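You operate a simulated robot arm through the tools that you are given. There is no shell and no other tool. Be economical: measure what you need, move in short steps, check, and stop when the job is done.

You are at the controls of a simulated two-armed robot. One attempt, no reset.

Task
Hold the teal vacuum on the top of the set-up table steady with one hand and press the vacuum button to switch it on with the other.

The check looks at the end state, three seconds after you hand in, the way a careful person would. Anything else that was tipped, shoved, dropped, spilled or broken makes it a failure.

Robot
Two 6-joint arms with two-finger grippers on one trunk, on a base that drives. Base frame: it is fixed to the floor where the robot stands at the start and does not move with it; the origin is under the middle of the robot, x ahead of it, y to its left, z up; the surface under the hand at the start is at about z = 0.8. Units: m, rad, N and s.
The left shoulder is at the start at [0.03, 0.178, 1.013], the right one opposite. With the tool pointing down near the work surface each hand reaches from about 0.5 to 0.82 m from the robot's upright axis, wherever it stands, measured 20 degrees to its own side. Places, roughly: vacuum button [0.6, 0, 0.9]. Payload 2.54 kg a hand.
The tool frame of a hand sits at the grasp point between the pads (the TCP): z along the fingers, y along the line on which they close. The tips reach 0.03 m beyond it. Largest opening 0.116 m; the body of the gripper starts 0.095 m behind the TCP.
Orientation is told as [roll, pitch, yaw] about the base's x, y, z axes, in that order, counted from this pose: with the fingers straight down and closing along the base's y, the tool's x points along the base's -x, its y along +y and its z along -z.

Tools
- The arms move only by the tool send_rows. It takes "left_series", "right_series" or both (then of equal length, played together; a hand with none holds still); each is a list of rows, each an object (a shift or turn left out is 0, a gripper value left out holds the last) with "delta_pos": the shift along the tool's x, y, z in mm, a list of three; "rotation": the turn, a rotation vector about the tool's x, y, z in rad, a list of three. In form: [{"delta_pos": [tx, ty, tz], "rotation": [rx, ry, rz]}, ...]. A call has 1 to 12 rows; each row is the pose to reach, as a shift and turn from the pose commanded when the call began, along the tool's axes at that moment. "left_hand" and "right_hand" are, for a hand that has rows, the opening, from 0 (shut) to 1 (fully open), set as the call begins (left out, the last holds). Each row takes 0.2 s and may step no farther than 0.05 m and 0.15 rad from the row before; otherwise, or with a gripper value out of range, the whole call is refused. A pose out of reach is approached as far as the arm can. The call stops where the force on the tool passes 40 N (or 10 N more than at its start, if that is more) or the arm is blocked; 0.2 s more then pass. The fingers move at their own pace (about 0.153 m/s each) and stop on an object; they squeeze with about 30 N. The grip force told is the motor's: it shows also when the fingers shut on nothing. Time passes only in rows, and 0.2 s behind the last, so rows that repeat a pose let the fingers close. It gives the time, the measured TCP pose, the force on the tool (base axes), the opening and the grip force at its end, in the units of the frame above (readings bear some noise), with the torque about the TCP (base axes, N m) and any sound that the robot's microphone picked up.
- Cameras (640 x 400 px; columns grow to the right, rows downward): "scene" is now at [0.0474, -0.0089, 1.7372]; the picture's right is [-0.12, -0.99, 0.00], its down [-0.76, 0.09, -0.65] and it looks along [0.64, -0.08, -0.76] (base axes); focal length 256 px, centre (320, 200). "left" rides on the left gripper at [0.069, 0.015, -0.122] in its tool frame; the picture's right is [-0.21, 0.98, 0.00], its down [-0.83, -0.18, -0.53] and it looks along [-0.52, -0.12, 0.85] (tool axes); focal length 251 px, centre (320, 200). "right" rides on the right gripper at [0.069, -0.015, -0.122] in its tool frame; the picture's right is [0.21, 0.98, 0.00], its down [-0.83, 0.18, -0.53] and it looks along [-0.52, 0.11, 0.85] (tool axes); focal length 251 px, centre (320, 200). There is no depth. A picture from a camera that has moved, and an enlarged one, comes with that camera's place and axes in the base frame and with its lens.
- grab_frame(camera): a new picture of that camera. No time passes.
- move_column(by): slides the trunk up (or, below 0, down) by that many m; the arms and the scene camera ride with it, the base frame stays. It gives what a move gives, with no picture.
- drive_base(legs): drives the robot by 1 to 6 legs, each [ahead, left, turn to the left] in m, m and rad, along the robot's own axes; the way and the turn of a leg run together, so that a leg with both is an arc; at most 1.5 m and 3.142 rad a leg. The arms and the cameras ride along, it lands a little off, and it stops where it bumps. It gives what a move gives.
- turn_head(pan, tilt): turns the head with the scene camera to pan (to the left, within 2.496 rad either way) and tilt (down, from -0.506 to 1.204), counted from straight ahead of the robot. It gives what a move gives.
- enlarge(camera, box): a new picture of the part [left, top, right, bottom] of that camera's present view, enlarged. No time passes.
- sign_off(): hands the job in; it is judged then, once.

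Work in short steps. Places have to be worked out from the pictures, the camera data and where the tool is seen: move nearer, look again, correct. Check each grasp and each placing, and mend what went wrong. You have 120 turns and 108 pictures in all, those below and enlarged ones among them. Open the grippers and draw the arms clear of the work before you hand the job in, unless the task says otherwise; then end with one line.

The tools are called after "Emit:" as name(argument=value, ...) on one line, values as JSON. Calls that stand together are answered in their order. send_rows: Moves the arms, as the interface text tells. Its arguments: {"type":"object","properties":{"left_series":{"type":"array","items":{"type":"object","properties":{"delta_pos":{"type":"array","items":{"type":"number"}},"rotation":{"type":"array","items":{"type":"number"}}}}},"left_hand":{"type":"number"},"right_series":{"type":"array","items":{"type":"object","properties":{"delta_pos":{"type":"array","items":{"type":"number"}},"rotation":{"type":"array","items":{"type":"number"}}}}},"right_hand":{"type":"number"}},"required":[]} The other tools are called the same way: move_column (by) slides the trunk up or down; drive_base (legs) drives the base; turn_head (pan, tilt) turns the head that bears the scene camera; grab_frame (camera) takes a picture; enlarge (camera, box) takes an enlarged picture of a part of a camera's view; sign_off () hands the job in.

At the start:

```text
time_s: 0.0
left_ee_pos: [0.4724, 0.2647, 1.1757]
left_tool_rot: [0.0, -0.002, -0.002]
left_force: [-0.2, -0.5, -1.1]
left_ft_torque: [0.0, 0.0, -0.03]
left_width: 0.116
left_grip_force: 0.1
right_ee_pos: [0.4962, -0.2217, 1.2021]
right_tool_rot: [0.001, 0.0, 0.001]
right_force: [0.6, 0.2, 0.2]
right_ft_torque: [0.0, 0.03, -0.01]
right_width: 0.1162
right_grip_force: 0.0
trunk travel left (down, up): [-0.225, 0.315]
robot x, y, heading: [0.0014, 0.0025, -0.003]
head pan, tilt: [-0.122, 0.864]
```

scene: 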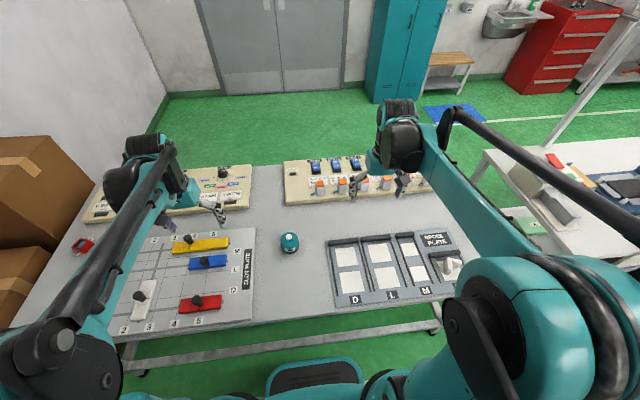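
right: 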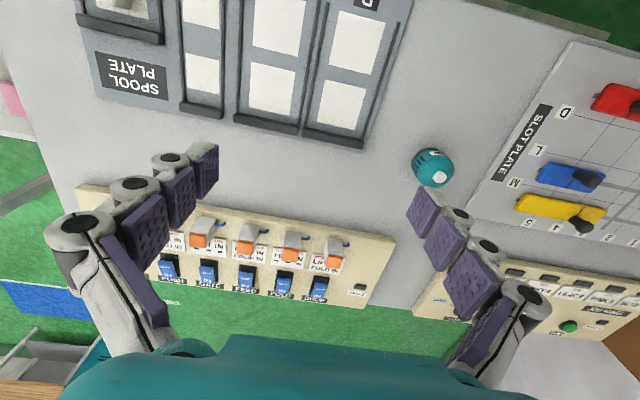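
left: 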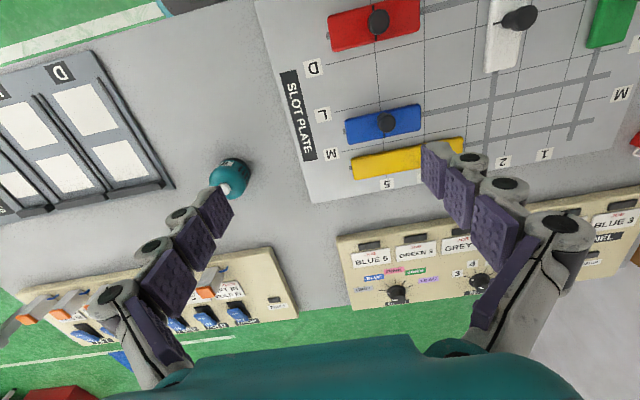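

The vacuum is a small teal thing at about pixel (289,243) in the scene view. I enlarge it in two views to find its shape and the button.

Emit:
enlarge(camera="scene", box=[249, 213, 329, 263])

Emit:
enlarge(camera="right", box=[384, 138, 480, 198])

Emit:
enlarge(camera="left", box=[184, 148, 280, 208])

```text
8.00 times, centred on (289, 238) of scene
camera zoom: at [0.0474, -0.0089, 1.7372], right [-0.12, -0.99, 0.0], down [-0.76, 0.09, -0.65], along [0.64, -0.08, -0.76], focal length 2050 px, centre (568, -104)
```

zoom: 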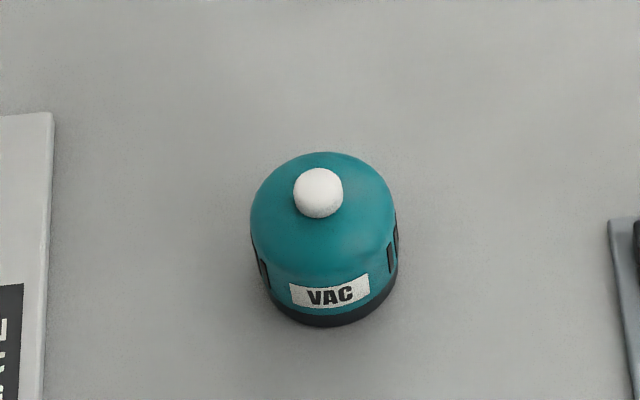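

```text
6.67 times, centred on (432, 168) of right
camera zoom: at [0.4273, -0.2368, 1.3242], right [-0.21, 0.98, 0.0], down [0.83, 0.18, 0.53], along [0.52, 0.11, -0.85], focal length 1676 px, centre (-427, 413)
```

zoom: 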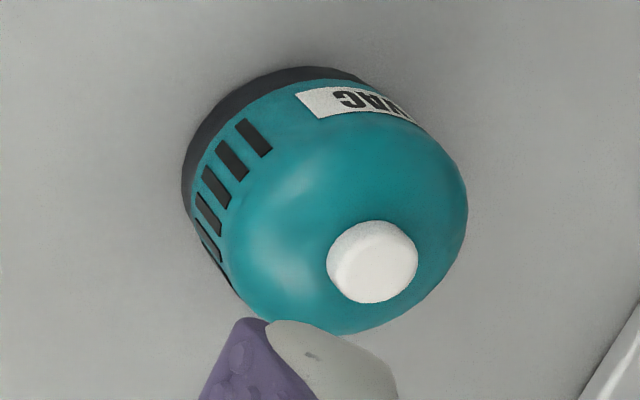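

```text
6.67 times, centred on (232, 178) of left
camera zoom: at [0.4027, 0.2795, 1.2976], right [0.21, 0.98, 0.0], down [0.83, -0.18, 0.53], along [0.52, -0.12, -0.85], focal length 1676 px, centre (907, 347)
```

zoom: 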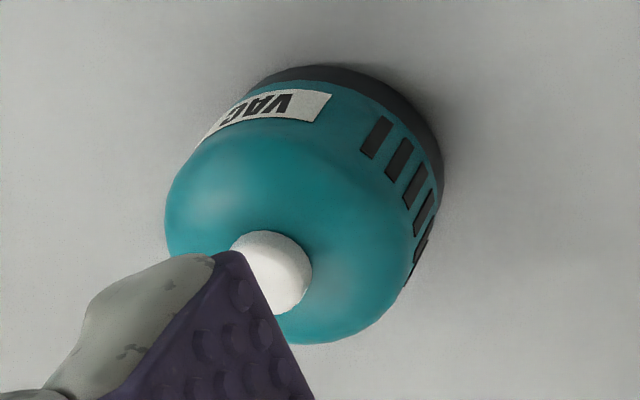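

The three views agree: the button is at about (0.602, 0.046, 0.866), the body is about 74 mm wide with its axis near (0.60, 0.046), and the table is at z≈0.80. The left hand will grasp the body tilted, coming from the rear left, which leaves the top free for the right hand. First I yaw the left hand and move it across, well above the table.

Emit:
send_rows(left_series=[{"delta_pos": [-9, -35, 22], "rotation": [0, 0, 0.08]}, {"delta_pos": [-18, -70, 44], "rotation": [0, 0, 0.16]}, {"delta_pos": [-27, -105, 66], "rotation": [0, 0, 0.24]}, {"delta_pos": [-36, -140, 88], "rotation": [0, 0, 0.32]}, {"delta_pos": [-45, -175, 110], "rotation": [0, 0, 0.4]}], left_hand=1)

```text
time_s: 1.2
left_ee_pos: [0.5183, 0.0879, 1.0674]
left_tool_rot: [0.002, 0.001, -0.403]
left_force: [0.7, 0.1, 0.2]
left_ft_torque: [0.01, 0.02, 0.0]
left_width: 0.1157
left_grip_force: 0.1
right_ee_pos: [0.497, -0.2212, 1.2015]
right_tool_rot: [0.001, 0.001, -0.002]
right_force: [-0.1, -0.2, 0.5]
right_ft_torque: [0.03, 0.02, -0.03]
right_width: 0.1156
right_grip_force: 0.1
trunk travel left (down, up): [-0.225, 0.315]
robot x, y, heading: [0.0023, -0.0024, -0.0]
head pan, tilt: [-0.122, 0.864]
```

The yaw landed as planned. Next I tilt the fingers forward by 0.7 rad and come down to the pre-grasp point.

Emit:
send_rows(left_series=[{"delta_pos": [0, -1, 23], "rotation": [0, -0.14, 0]}, {"delta_pos": [-1, -3, 46], "rotation": [0, -0.28, 0]}, {"delta_pos": [-1, -4, 69], "rotation": [0, -0.42, 0]}, {"delta_pos": [-2, -5, 92], "rotation": [0, -0.56, 0]}, {"delta_pos": [-2, -7, 117], "rotation": [0, -0.7, 0]}, {"delta_pos": [-2, -7, 117], "rotation": [0, -0.7, 0]}])

Emit:
grab_frame(camera="left")

Emit:
grab_frame(camera="scene")

```text
time_s: 2.6
left_ee_pos: [0.53, 0.0816, 0.9738]
left_tool_rot: [-0.001, -0.702, -0.4]
left_force: [-0.4, 0.6, 0.3]
left_ft_torque: [0.01, -0.03, -0.04]
left_width: 0.1157
left_grip_force: 0.0
left hand out of reach, approached as far as the arm can: row 5, 6
right_ee_pos: [0.4963, -0.2218, 1.2014]
right_tool_rot: [0.0, 0.0, 0.0]
right_force: [-0.4, -0.2, -0.2]
right_ft_torque: [0.02, 0.01, 0.01]
right_width: 0.1159
right_grip_force: 0.1
trunk travel left (down, up): [-0.225, 0.315]
robot x, y, heading: [-0.0018, 0.0006, 0.0]
head pan, tilt: [-0.122, 0.864]
```

```text
101 pictures are left
camera left: at [0.4148, 0.146, 1.0234], right [0.53, 0.84, 0.14], down [0.19, -0.28, 0.94], along [0.82, -0.47, -0.31], focal length 251 px, centre (320, 200)
```

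left: 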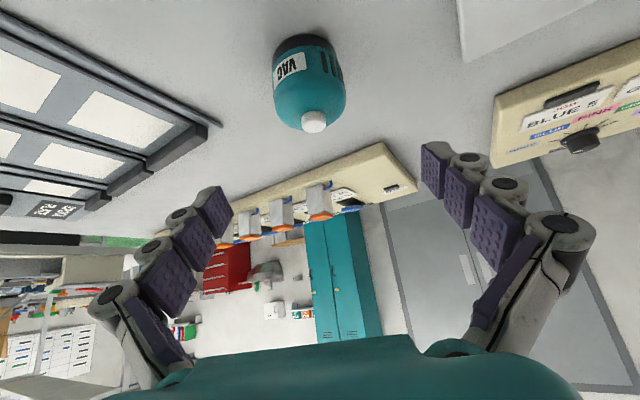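

```text
100 pictures are left
camera scene: at [0.0472, -0.009, 1.7372], right [-0.12, -0.99, 0.0], down [-0.76, 0.09, -0.65], along [0.64, -0.08, -0.76], focal length 256 px, centre (320, 200)
```

scene: 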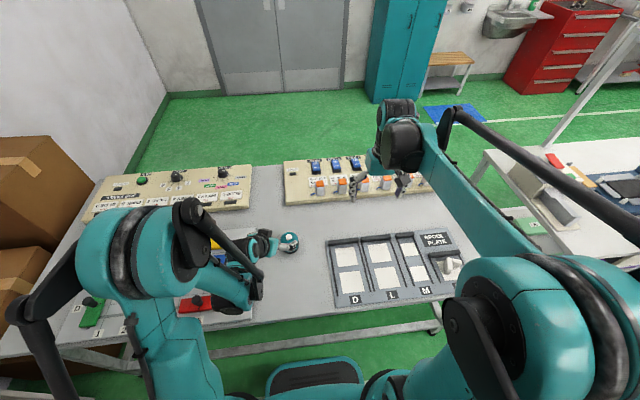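

The tilt is right but the arm is too folded to get lower: z stopped at 0.974 where I asked for 0.95. I back the base up 0.10 m to give both arms room.

Emit:
drive_base(legs=[[-0.1, 0, 0]])

```text
time_s: 3.8
left_ee_pos: [0.4313, 0.0799, 0.9753]
left_tool_rot: [0.001, -0.701, -0.403]
left_force: [-0.5, -0.4, -0.1]
left_ft_torque: [-0.01, -0.01, 0.02]
left_width: 0.116
left_grip_force: 0.1
right_ee_pos: [0.3955, -0.2237, 1.201]
right_tool_rot: [-0.001, 0.0, -0.003]
right_force: [0.5, -0.8, 0.2]
right_ft_torque: [0.01, -0.04, 0.0]
right_width: 0.1162
right_grip_force: 0.0
trunk travel left (down, up): [-0.225, 0.315]
robot x, y, heading: [-0.1004, -0.0015, -0.008]
head pan, tilt: [-0.122, 0.864]
```

Base is at x=-0.10. I move the left hand to the pre-grasp point (0.517, 0.081, 0.942).

Emit:
send_rows(left_series=[{"delta_pos": [-13, 11, 25]}, {"delta_pos": [-26, 23, 50]}, {"delta_pos": [-39, 34, 76]}, {"delta_pos": [-39, 34, 76]}])

Emit:
grab_frame(camera="left")

Emit:
grab_frame(camera="scene")

```text
time_s: 4.8
left_ee_pos: [0.5176, 0.0799, 0.9409]
left_tool_rot: [0.001, -0.699, -0.404]
left_force: [-0.7, 0.5, 1.0]
left_ft_torque: [-0.02, 0.02, -0.01]
left_width: 0.116
left_grip_force: 0.1
right_ee_pos: [0.395, -0.2227, 1.2013]
right_tool_rot: [0.0, 0.0, -0.004]
right_force: [0.1, 0.5, 0.6]
right_ft_torque: [0.0, -0.05, -0.01]
right_width: 0.1159
right_grip_force: 0.0
trunk travel left (down, up): [-0.225, 0.315]
robot x, y, heading: [-0.0974, 0.0033, -0.003]
head pan, tilt: [-0.122, 0.864]
```

```text
99 pictures are left
camera left: at [0.4023, 0.1452, 0.9905], right [0.53, 0.83, 0.14], down [0.19, -0.28, 0.94], along [0.82, -0.48, -0.31], focal length 251 px, centre (320, 200)
```

left: 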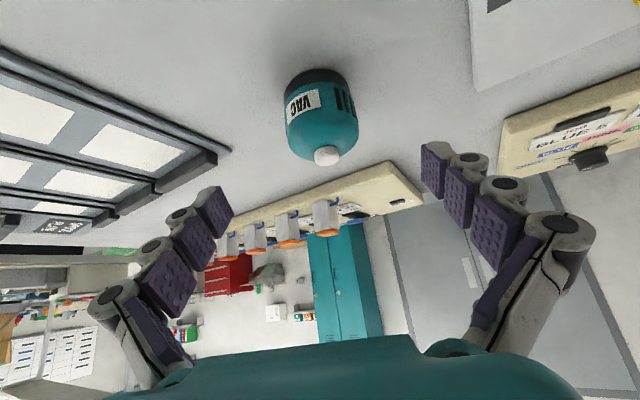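

```text
98 pictures are left
camera scene: at [-0.0534, -0.0089, 1.7373], right [-0.13, -0.99, 0.0], down [-0.75, 0.1, -0.65], along [0.64, -0.08, -0.76], focal length 256 px, centre (320, 200)
```

scene: 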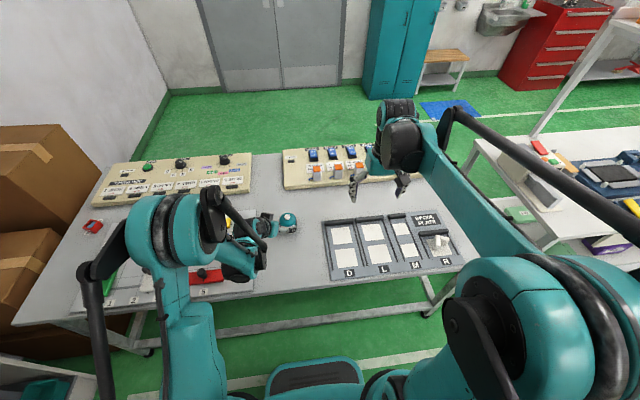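

Prediction matches the picture: the button was expected near column 326, row 149 and is seen at (326, 156). I advance 130 mm along the tool axis, with the fingers open either side of the body.

Emit:
send_rows(left_series=[{"delta_pos": [0, 0, 35]}, {"delta_pos": [0, 0, 70]}, {"delta_pos": [0, 0, 100]}, {"delta_pos": [0, 0, 115]}, {"delta_pos": [0, 0, 130]}, {"delta_pos": [0, 0, 130]}])

Emit:
grab_frame(camera="left")

Emit:
enlarge(camera="scene", box=[208, 180, 336, 260])

```text
time_s: 6.2
left_ee_pos: [0.5942, 0.0476, 0.8417]
left_tool_rot: [-0.001, -0.699, -0.403]
left_force: [-0.1, 0.3, -0.3]
left_ft_torque: [0.03, -0.02, 0.0]
left_width: 0.1157
left_grip_force: 0.0
right_ee_pos: [0.3956, -0.2232, 1.2008]
right_tool_rot: [0.001, 0.0, -0.003]
right_force: [-0.3, -0.3, -0.1]
right_ft_torque: [0.01, -0.02, -0.02]
right_width: 0.1161
right_grip_force: 0.0
trunk travel left (down, up): [-0.225, 0.315]
robot x, y, heading: [-0.099, 0.0008, -0.004]
head pan, tilt: [-0.122, 0.864]
```

```text
97 pictures are left
camera left: at [0.4793, 0.1123, 0.8912], right [0.53, 0.83, 0.14], down [0.19, -0.28, 0.94], along [0.82, -0.48, -0.31], focal length 251 px, centre (320, 200)
```

left: 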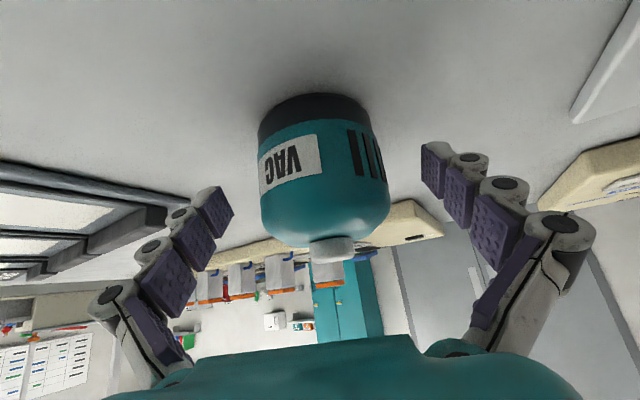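

```text
5.00 times, centred on (272, 220) of scene
camera zoom: at [-0.0525, -0.0089, 1.7372], right [-0.13, -0.99, 0.0], down [-0.75, 0.1, -0.65], along [0.64, -0.08, -0.76], focal length 1281 px, centre (560, 100)
```

zoom: 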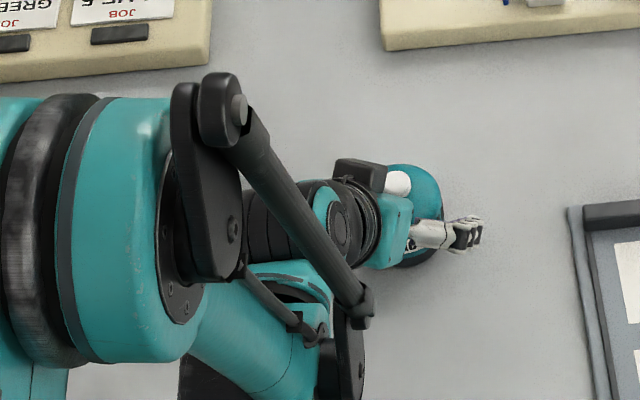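

The body fills the space between the fingers: centred at column 322, with apparent width 128 px giving 0.145 m depth, which is the TCP depth. I close the left hand on it.

Emit:
send_rows(left_series=[{"delta_pos": [0, 0, 0]}, {"delta_pos": [0, 0, 0]}, {"delta_pos": [0, 0, 0]}, {"delta_pos": [0, 0, 0]}], left_hand=0)

Emit:
grab_frame(camera="left")

Emit:
enlarge(camera="scene", box=[256, 195, 320, 235])

```text
time_s: 7.2
left_ee_pos: [0.595, 0.0481, 0.8429]
left_tool_rot: [0.001, -0.7, -0.406]
left_force: [0.5, -0.2, 2.3]
left_ft_torque: [0.06, -0.16, 0.01]
left_width: 0.0704
left_grip_force: 29.9
right_ee_pos: [0.3949, -0.222, 1.2025]
right_tool_rot: [0.001, 0.001, -0.002]
right_force: [0.2, -0.6, 0.1]
right_ft_torque: [0.01, -0.01, -0.03]
right_width: 0.1157
right_grip_force: 0.1
trunk travel left (down, up): [-0.225, 0.315]
robot x, y, heading: [-0.0966, -0.0012, -0.005]
head pan, tilt: [-0.122, 0.864]
```

```text
95 pictures are left
camera left: at [0.4794, 0.1124, 0.8913], right [0.53, 0.83, 0.14], down [0.19, -0.28, 0.94], along [0.82, -0.48, -0.31], focal length 251 px, centre (320, 200)
```

left: 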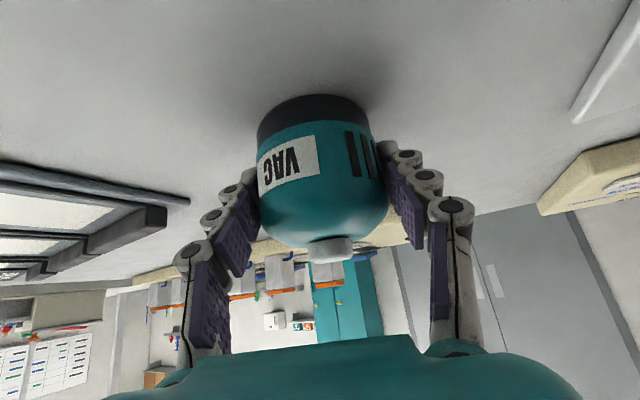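

```text
10.00 times, centred on (288, 215) of scene
camera zoom: at [-0.0521, -0.009, 1.7372], right [-0.13, -0.99, 0.0], down [-0.75, 0.1, -0.65], along [0.64, -0.08, -0.76], focal length 2562 px, centre (640, 50)
```

zoom: 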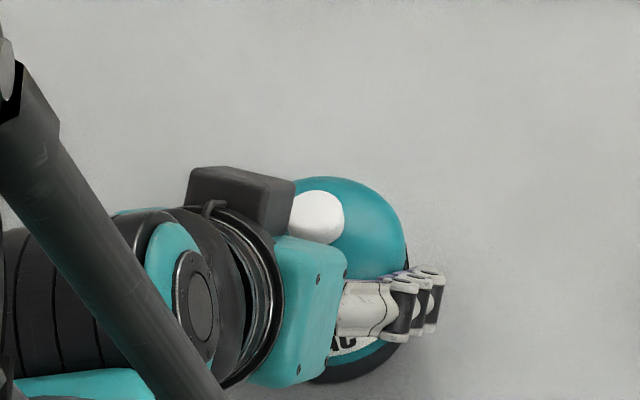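

The left hand grips the body firmly: 70 mm opening, 30 N, and the vacuum stayed upright in place. The button is now near (0.606, 0.044) with its top at about z 0.876. I shut the right hand, roll it so its body leans right, and bring it to a staging point right of and above the vacuum.

Emit:
send_rows(right_series=[{"delta_pos": [-30, 23, 17], "rotation": [-0.065, 0, 0]}, {"delta_pos": [-60, 46, 34], "rotation": [-0.13, 0, 0]}, {"delta_pos": [-90, 69, 51], "rotation": [-0.195, 0, 0]}, {"delta_pos": [-120, 92, 68], "rotation": [-0.26, 0, 0]}, {"delta_pos": [-150, 115, 85], "rotation": [-0.325, 0, 0]}, {"delta_pos": [-180, 138, 102], "rotation": [-0.39, 0, 0]}, {"delta_pos": [-210, 161, 119], "rotation": [-0.45, 0, 0]}, {"delta_pos": [-210, 161, 119], "rotation": [-0.45, 0, 0]}], right_hand=0)

Emit:
grab_frame(camera="right")

Emit:
grab_frame(camera="scene")

```text
time_s: 8.9
left_ee_pos: [0.5937, 0.0471, 0.842]
left_tool_rot: [0.001, -0.699, -0.403]
left_force: [-1.5, -0.9, 4.0]
left_ft_torque: [0.02, -0.09, 0.06]
left_width: 0.0705
left_grip_force: 30.2
right_ee_pos: [0.606, -0.0613, 1.0801]
right_tool_rot: [0.451, 0.0, -0.003]
right_force: [0.0, -0.1, -0.2]
right_ft_torque: [0.02, -0.02, 0.02]
right_width: 0.0
right_grip_force: 28.5
trunk travel left (down, up): [-0.225, 0.315]
robot x, y, heading: [-0.0965, -0.002, -0.008]
head pan, tilt: [-0.122, 0.864]
```

```text
93 pictures are left
camera right: at [0.5373, -0.1288, 1.1835], right [-0.21, 0.88, 0.43], down [0.83, -0.07, 0.56], along [0.52, 0.47, -0.71], focal length 251 px, centre (320, 200)
```

right: 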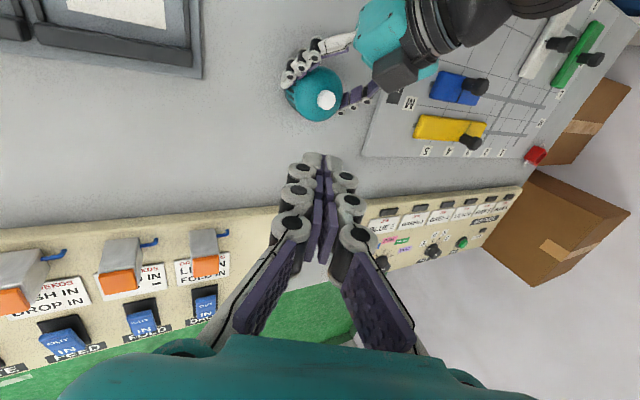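

```text
92 pictures are left
camera scene: at [-0.0523, -0.009, 1.7372], right [-0.13, -0.99, 0.0], down [-0.75, 0.1, -0.65], along [0.64, -0.08, -0.76], focal length 256 px, centre (320, 200)
```

scene: 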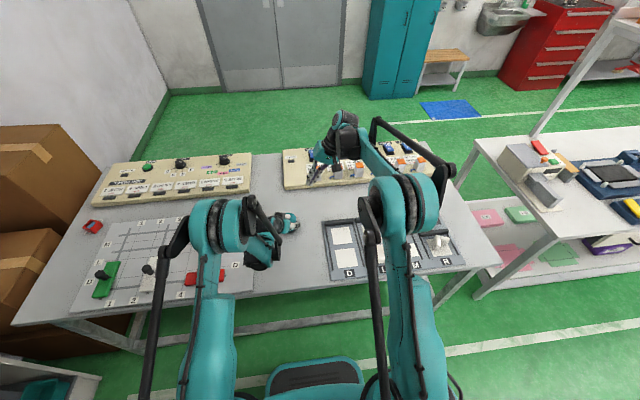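

The right camera puts the button at (0.60, 0.048), which agrees with the rest. I move the closed right fingers to hover about 5 cm over the button.

Emit:
send_rows(right_series=[{"delta_pos": [1, 10, 38]}, {"delta_pos": [2, 20, 76]}, {"delta_pos": [3, 30, 114]}, {"delta_pos": [3, 40, 152]}, {"delta_pos": [3, 40, 152]}])

Emit:
grab_frame(camera="right")

Emit:
grab_frame(camera="left")

Emit:
enlarge(camera="scene", box=[240, 175, 352, 245])

```text
time_s: 10.2
left_ee_pos: [0.5949, 0.0462, 0.8424]
left_tool_rot: [0.0, -0.699, -0.403]
left_force: [-0.4, 0.4, 2.9]
left_ft_torque: [-0.1, -0.1, 0.03]
left_width: 0.0703
left_grip_force: 30.3
right_ee_pos: [0.6046, 0.0415, 0.9628]
right_tool_rot: [0.45, 0.001, -0.005]
right_force: [0.6, -0.9, -0.4]
right_ft_torque: [-0.01, 0.01, 0.01]
right_width: 0.0001
right_grip_force: 28.4
trunk travel left (down, up): [-0.225, 0.315]
robot x, y, heading: [-0.0985, 0.002, -0.002]
head pan, tilt: [-0.122, 0.864]
```

```text
91 pictures are left
camera right: at [0.5365, -0.0256, 1.067], right [-0.21, 0.88, 0.42], down [0.83, -0.07, 0.56], along [0.52, 0.47, -0.71], focal length 251 px, centre (320, 200)
```

right: 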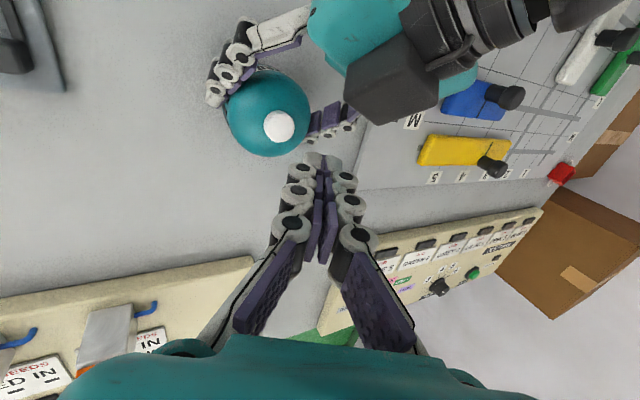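

```text
90 pictures are left
camera left: at [0.4794, 0.1124, 0.8912], right [0.53, 0.83, 0.14], down [0.19, -0.28, 0.94], along [0.82, -0.48, -0.31], focal length 251 px, centre (320, 200)
```

left: 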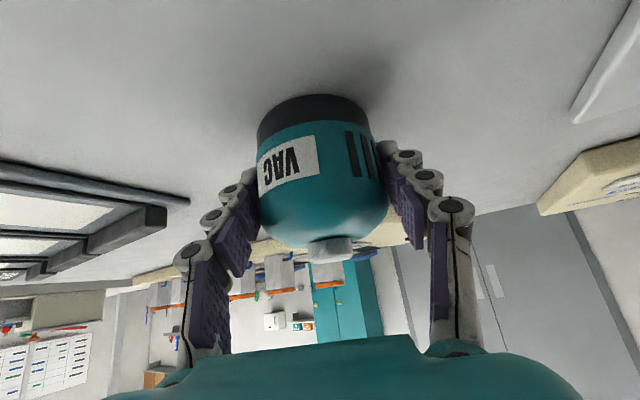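

```text
5.71 times, centred on (296, 210) of scene
camera zoom: at [-0.0521, -0.009, 1.7372], right [-0.13, -0.99, 0.0], down [-0.75, 0.1, -0.65], along [0.64, -0.08, -0.76], focal length 1464 px, centre (457, 143)
```

zoom: 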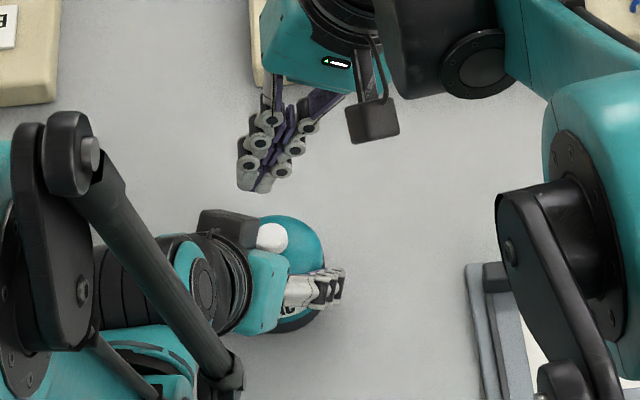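

The tips are about 6 cm above the button, and the newest fix puts it at (0.603, 0.0465, ~0.87). I descend 48 mm straight down, stopping just above contact.

Emit:
send_rows(right_series=[{"delta_pos": [1, -10, 22]}, {"delta_pos": [1.5, -19.5, 43.8]}, {"delta_pos": [1.5, -19.5, 43.8]}])

Emit:
grab_frame(camera="right")

Emit:
grab_frame(camera="left")

Emit:
enlarge(camera="scene", box=[256, 190, 320, 230])

```text
time_s: 10.9
left_ee_pos: [0.5951, 0.0465, 0.8428]
left_tool_rot: [0.0, -0.698, -0.403]
left_force: [-0.7, 1.6, 1.6]
left_ft_torque: [-0.02, -0.04, 0.01]
left_width: 0.0705
left_grip_force: 30.5
right_ee_pos: [0.6037, 0.0416, 0.9156]
right_tool_rot: [0.451, 0.0, -0.003]
right_force: [-0.6, -0.1, 0.3]
right_ft_torque: [-0.01, 0.0, 0.02]
right_width: 0.0
right_grip_force: 28.6
trunk travel left (down, up): [-0.225, 0.315]
robot x, y, heading: [-0.0971, 0.0006, -0.005]
head pan, tilt: [-0.122, 0.864]
```

```text
88 pictures are left
camera right: at [0.535, -0.024, 1.0195], right [-0.21, 0.88, 0.42], down [0.83, -0.07, 0.56], along [0.52, 0.47, -0.71], focal length 251 px, centre (320, 200)
```

right: 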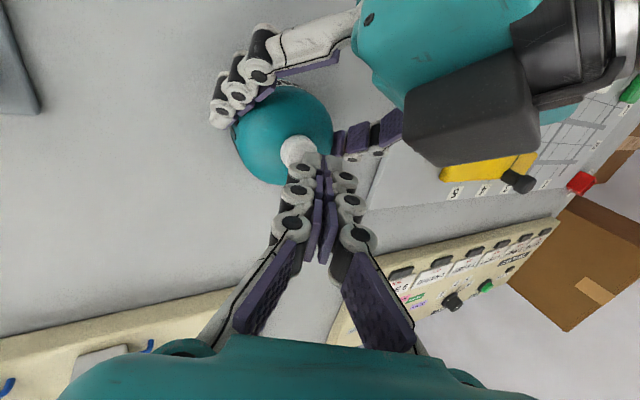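

```text
87 pictures are left
camera left: at [0.4793, 0.1125, 0.8912], right [0.53, 0.83, 0.14], down [0.19, -0.28, 0.94], along [0.82, -0.48, -0.31], focal length 251 px, centre (320, 200)
```

left: 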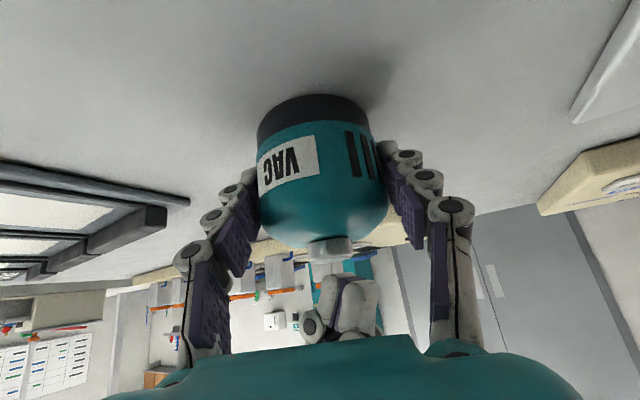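

```text
10.00 times, centred on (288, 210) of scene
camera zoom: at [-0.0521, -0.0088, 1.7372], right [-0.13, -0.99, 0.0], down [-0.75, 0.1, -0.65], along [0.64, -0.08, -0.76], focal length 2562 px, centre (640, 100)
```

zoom: 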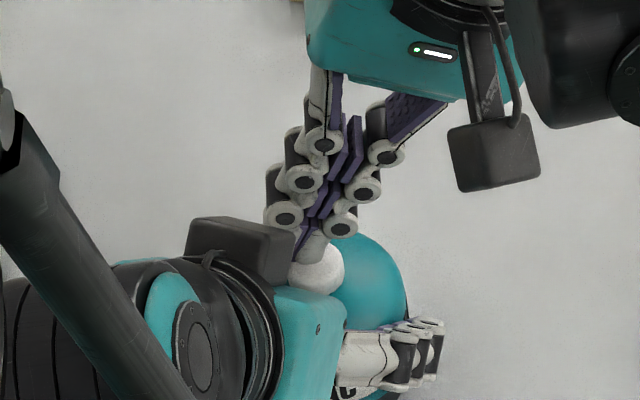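

The tips sit just over the button: about 1 cm above it in the left view, aligned in x and y. I press straight down 12 mm in small rows and read the force.

Emit:
send_rows(right_series=[{"delta_pos": [0, -1.3, 2.7]}, {"delta_pos": [0, -2.2, 4.5]}, {"delta_pos": [0, -3, 6.3]}, {"delta_pos": [0, -3.9, 8.1]}, {"delta_pos": [0, -4.8, 9.9]}, {"delta_pos": [0, -5.2, 10.8]}])

Emit:
grab_frame(camera="left")

```text
time_s: 12.3
left_ee_pos: [0.5949, 0.0478, 0.8421]
left_tool_rot: [-0.001, -0.701, -0.403]
left_force: [-0.1, 2.6, 0.8]
left_ft_torque: [-0.04, -0.07, -0.02]
left_width: 0.0704
left_grip_force: 29.8
right_ee_pos: [0.6025, 0.041, 0.9029]
right_tool_rot: [0.448, -0.001, -0.004]
right_force: [0.4, -0.9, 2.3]
right_ft_torque: [0.01, 0.02, 0.01]
right_width: 0.0
right_grip_force: 28.4
trunk travel left (down, up): [-0.225, 0.315]
robot x, y, heading: [-0.0993, 0.0031, -0.003]
head pan, tilt: [-0.122, 0.864]
heard: click
```

```text
85 pictures are left
camera left: at [0.4793, 0.1125, 0.8912], right [0.53, 0.83, 0.14], down [0.19, -0.28, 0.94], along [0.82, -0.48, -0.31], focal length 251 px, centre (320, 200)
```

left: 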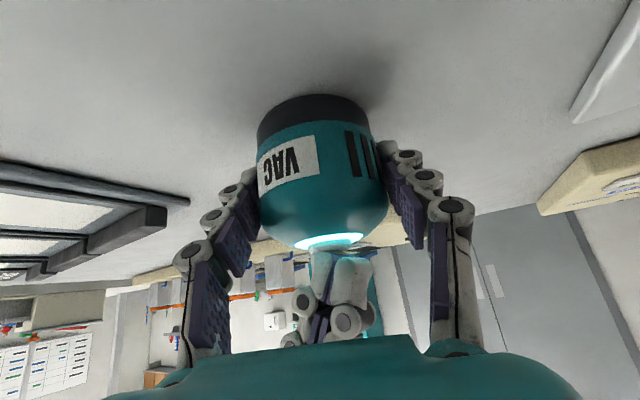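

A click was heard and a light ring is glowing around the button: it is on. I lift the right hand straight up, without pressing again, and check that the light stays.

Emit:
send_rows(right_series=[{"delta_pos": [0, 8.7, -18]}, {"delta_pos": [0, 26, -54]}, {"delta_pos": [0, 26, -90]}, {"delta_pos": [0, 10, -130]}, {"delta_pos": [0, -10, -170]}, {"delta_pos": [0, -10, -170]}])

Emit:
grab_frame(camera="left")

Emit:
grab_frame(camera="scene")

```text
time_s: 13.8
left_ee_pos: [0.5942, 0.0476, 0.8423]
left_tool_rot: [-0.001, -0.7, -0.402]
left_force: [-1.2, 1.0, 1.9]
left_ft_torque: [0.01, 0.0, -0.05]
left_width: 0.0706
left_grip_force: 29.7
right_ee_pos: [0.6027, -0.0415, 1.0515]
right_tool_rot: [0.452, 0.001, -0.003]
right_force: [0.0, 0.1, -0.1]
right_ft_torque: [-0.02, 0.03, 0.01]
right_width: 0.0
right_grip_force: 28.8
trunk travel left (down, up): [-0.225, 0.315]
robot x, y, heading: [-0.0978, 0.003, -0.002]
head pan, tilt: [-0.122, 0.864]
```

```text
84 pictures are left
camera left: at [0.4793, 0.1125, 0.8912], right [0.53, 0.83, 0.14], down [0.19, -0.28, 0.94], along [0.82, -0.48, -0.31], focal length 251 px, centre (320, 200)
```

left: 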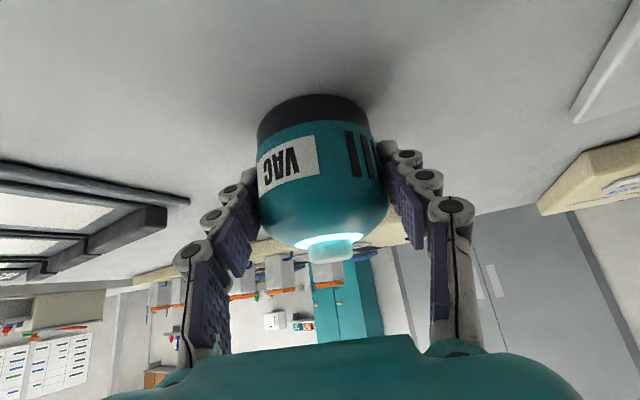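

```text
83 pictures are left
camera scene: at [-0.0521, -0.0085, 1.7372], right [-0.13, -0.99, 0.0], down [-0.75, 0.1, -0.65], along [0.64, -0.08, -0.76], focal length 256 px, centre (320, 200)
```

scene: 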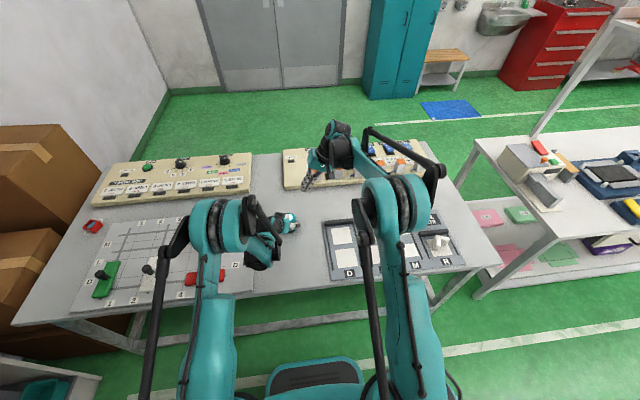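

The light stays on after release and the vacuum stands upright. I open the left hand in place first, and move the right hand away and open it.

Emit:
send_rows(left_series=[{"delta_pos": [0, 0, 0]}, {"delta_pos": [0, 0, 0]}, {"delta_pos": [0, 0, 0]}, {"delta_pos": [0, 0, 0]}], left_hand=1, right_series=[{"delta_pos": [20, -30, -20]}, {"delta_pos": [40, -60, -40]}, {"delta_pos": [60, -90, -60]}, {"delta_pos": [80, -120, -80]}], right_hand=1)

Emit:
grab_frame(camera="left")

```text
time_s: 14.8
left_ee_pos: [0.5949, 0.0475, 0.8428]
left_tool_rot: [0.0, -0.7, -0.402]
left_force: [0.7, 0.1, -0.5]
left_ft_torque: [0.03, 0.04, 0.02]
left_width: 0.116
left_grip_force: 0.0
right_ee_pos: [0.5204, -0.1856, 1.0715]
right_tool_rot: [0.45, 0.0, -0.003]
right_force: [0.3, -0.8, 0.8]
right_ft_torque: [-0.02, -0.01, -0.02]
right_width: 0.1162
right_grip_force: 0.1
trunk travel left (down, up): [-0.225, 0.315]
robot x, y, heading: [-0.0996, 0.0004, -0.003]
head pan, tilt: [-0.122, 0.864]
```

```text
82 pictures are left
camera left: at [0.4789, 0.1121, 0.8916], right [0.53, 0.83, 0.14], down [0.19, -0.28, 0.94], along [0.82, -0.48, -0.31], focal length 251 px, centre (320, 200)
```

left: 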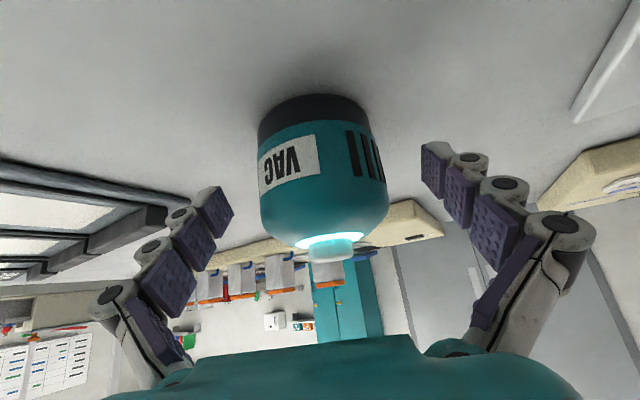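

Both fingers are clear of the body and the light is on. I draw the left hand back along its axis and then up.

Emit:
send_rows(left_series=[{"delta_pos": [0, 0, -30]}, {"delta_pos": [0, 0, -70]}, {"delta_pos": [0, 0, -110]}, {"delta_pos": [0, 0, -140]}, {"delta_pos": [-25, 0, -170]}, {"delta_pos": [-50, 0, -200]}, {"delta_pos": [-50, 0, -200]}])

Emit:
grab_frame(camera="left")

Emit:
grab_frame(camera="scene")

```text
time_s: 16.4
left_ee_pos: [0.5121, 0.0833, 1.0297]
left_tool_rot: [-0.001, -0.697, -0.404]
left_force: [0.6, 1.0, 0.2]
left_ft_torque: [-0.03, -0.01, -0.02]
left_width: 0.1161
left_grip_force: 0.1
right_ee_pos: [0.5236, -0.1848, 1.0716]
right_tool_rot: [0.45, -0.001, -0.002]
right_force: [1.2, 0.5, -0.4]
right_ft_torque: [-0.04, 0.02, 0.02]
right_width: 0.1158
right_grip_force: 0.1
trunk travel left (down, up): [-0.225, 0.315]
robot x, y, heading: [-0.1006, -0.002, -0.0]
head pan, tilt: [-0.122, 0.864]
```

```text
81 pictures are left
camera left: at [0.3959, 0.1481, 1.0787], right [0.53, 0.83, 0.14], down [0.19, -0.28, 0.94], along [0.82, -0.48, -0.31], focal length 251 px, centre (320, 200)
```

left: 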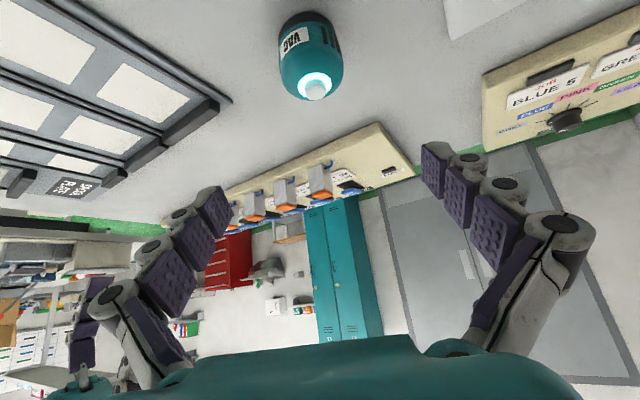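

```text
80 pictures are left
camera scene: at [-0.0507, -0.0089, 1.7371], right [-0.13, -0.99, 0.0], down [-0.76, 0.1, -0.65], along [0.64, -0.08, -0.76], focal length 256 px, centre (320, 200)
```

scene: 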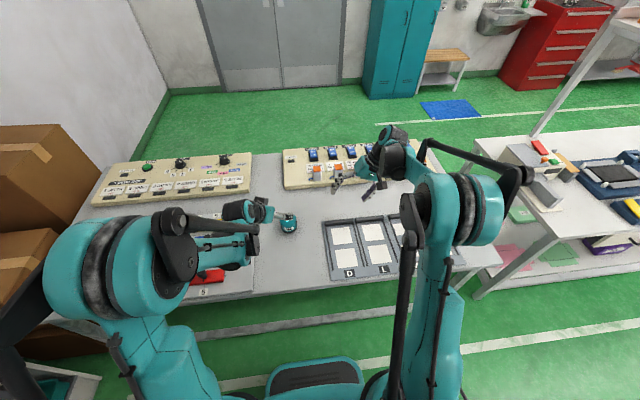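

The vacuum stands upright in its place with its ring lit, both hands are open and clear, and nothing else has moved. I hand in.

Emit:
sign_off()

```text
The job is handed in.
```

The vacuum is switched on: I held it with the left hand and pressed the button with the right. I heard it click, and its light ring was still lit after both hands let go and moved clear.
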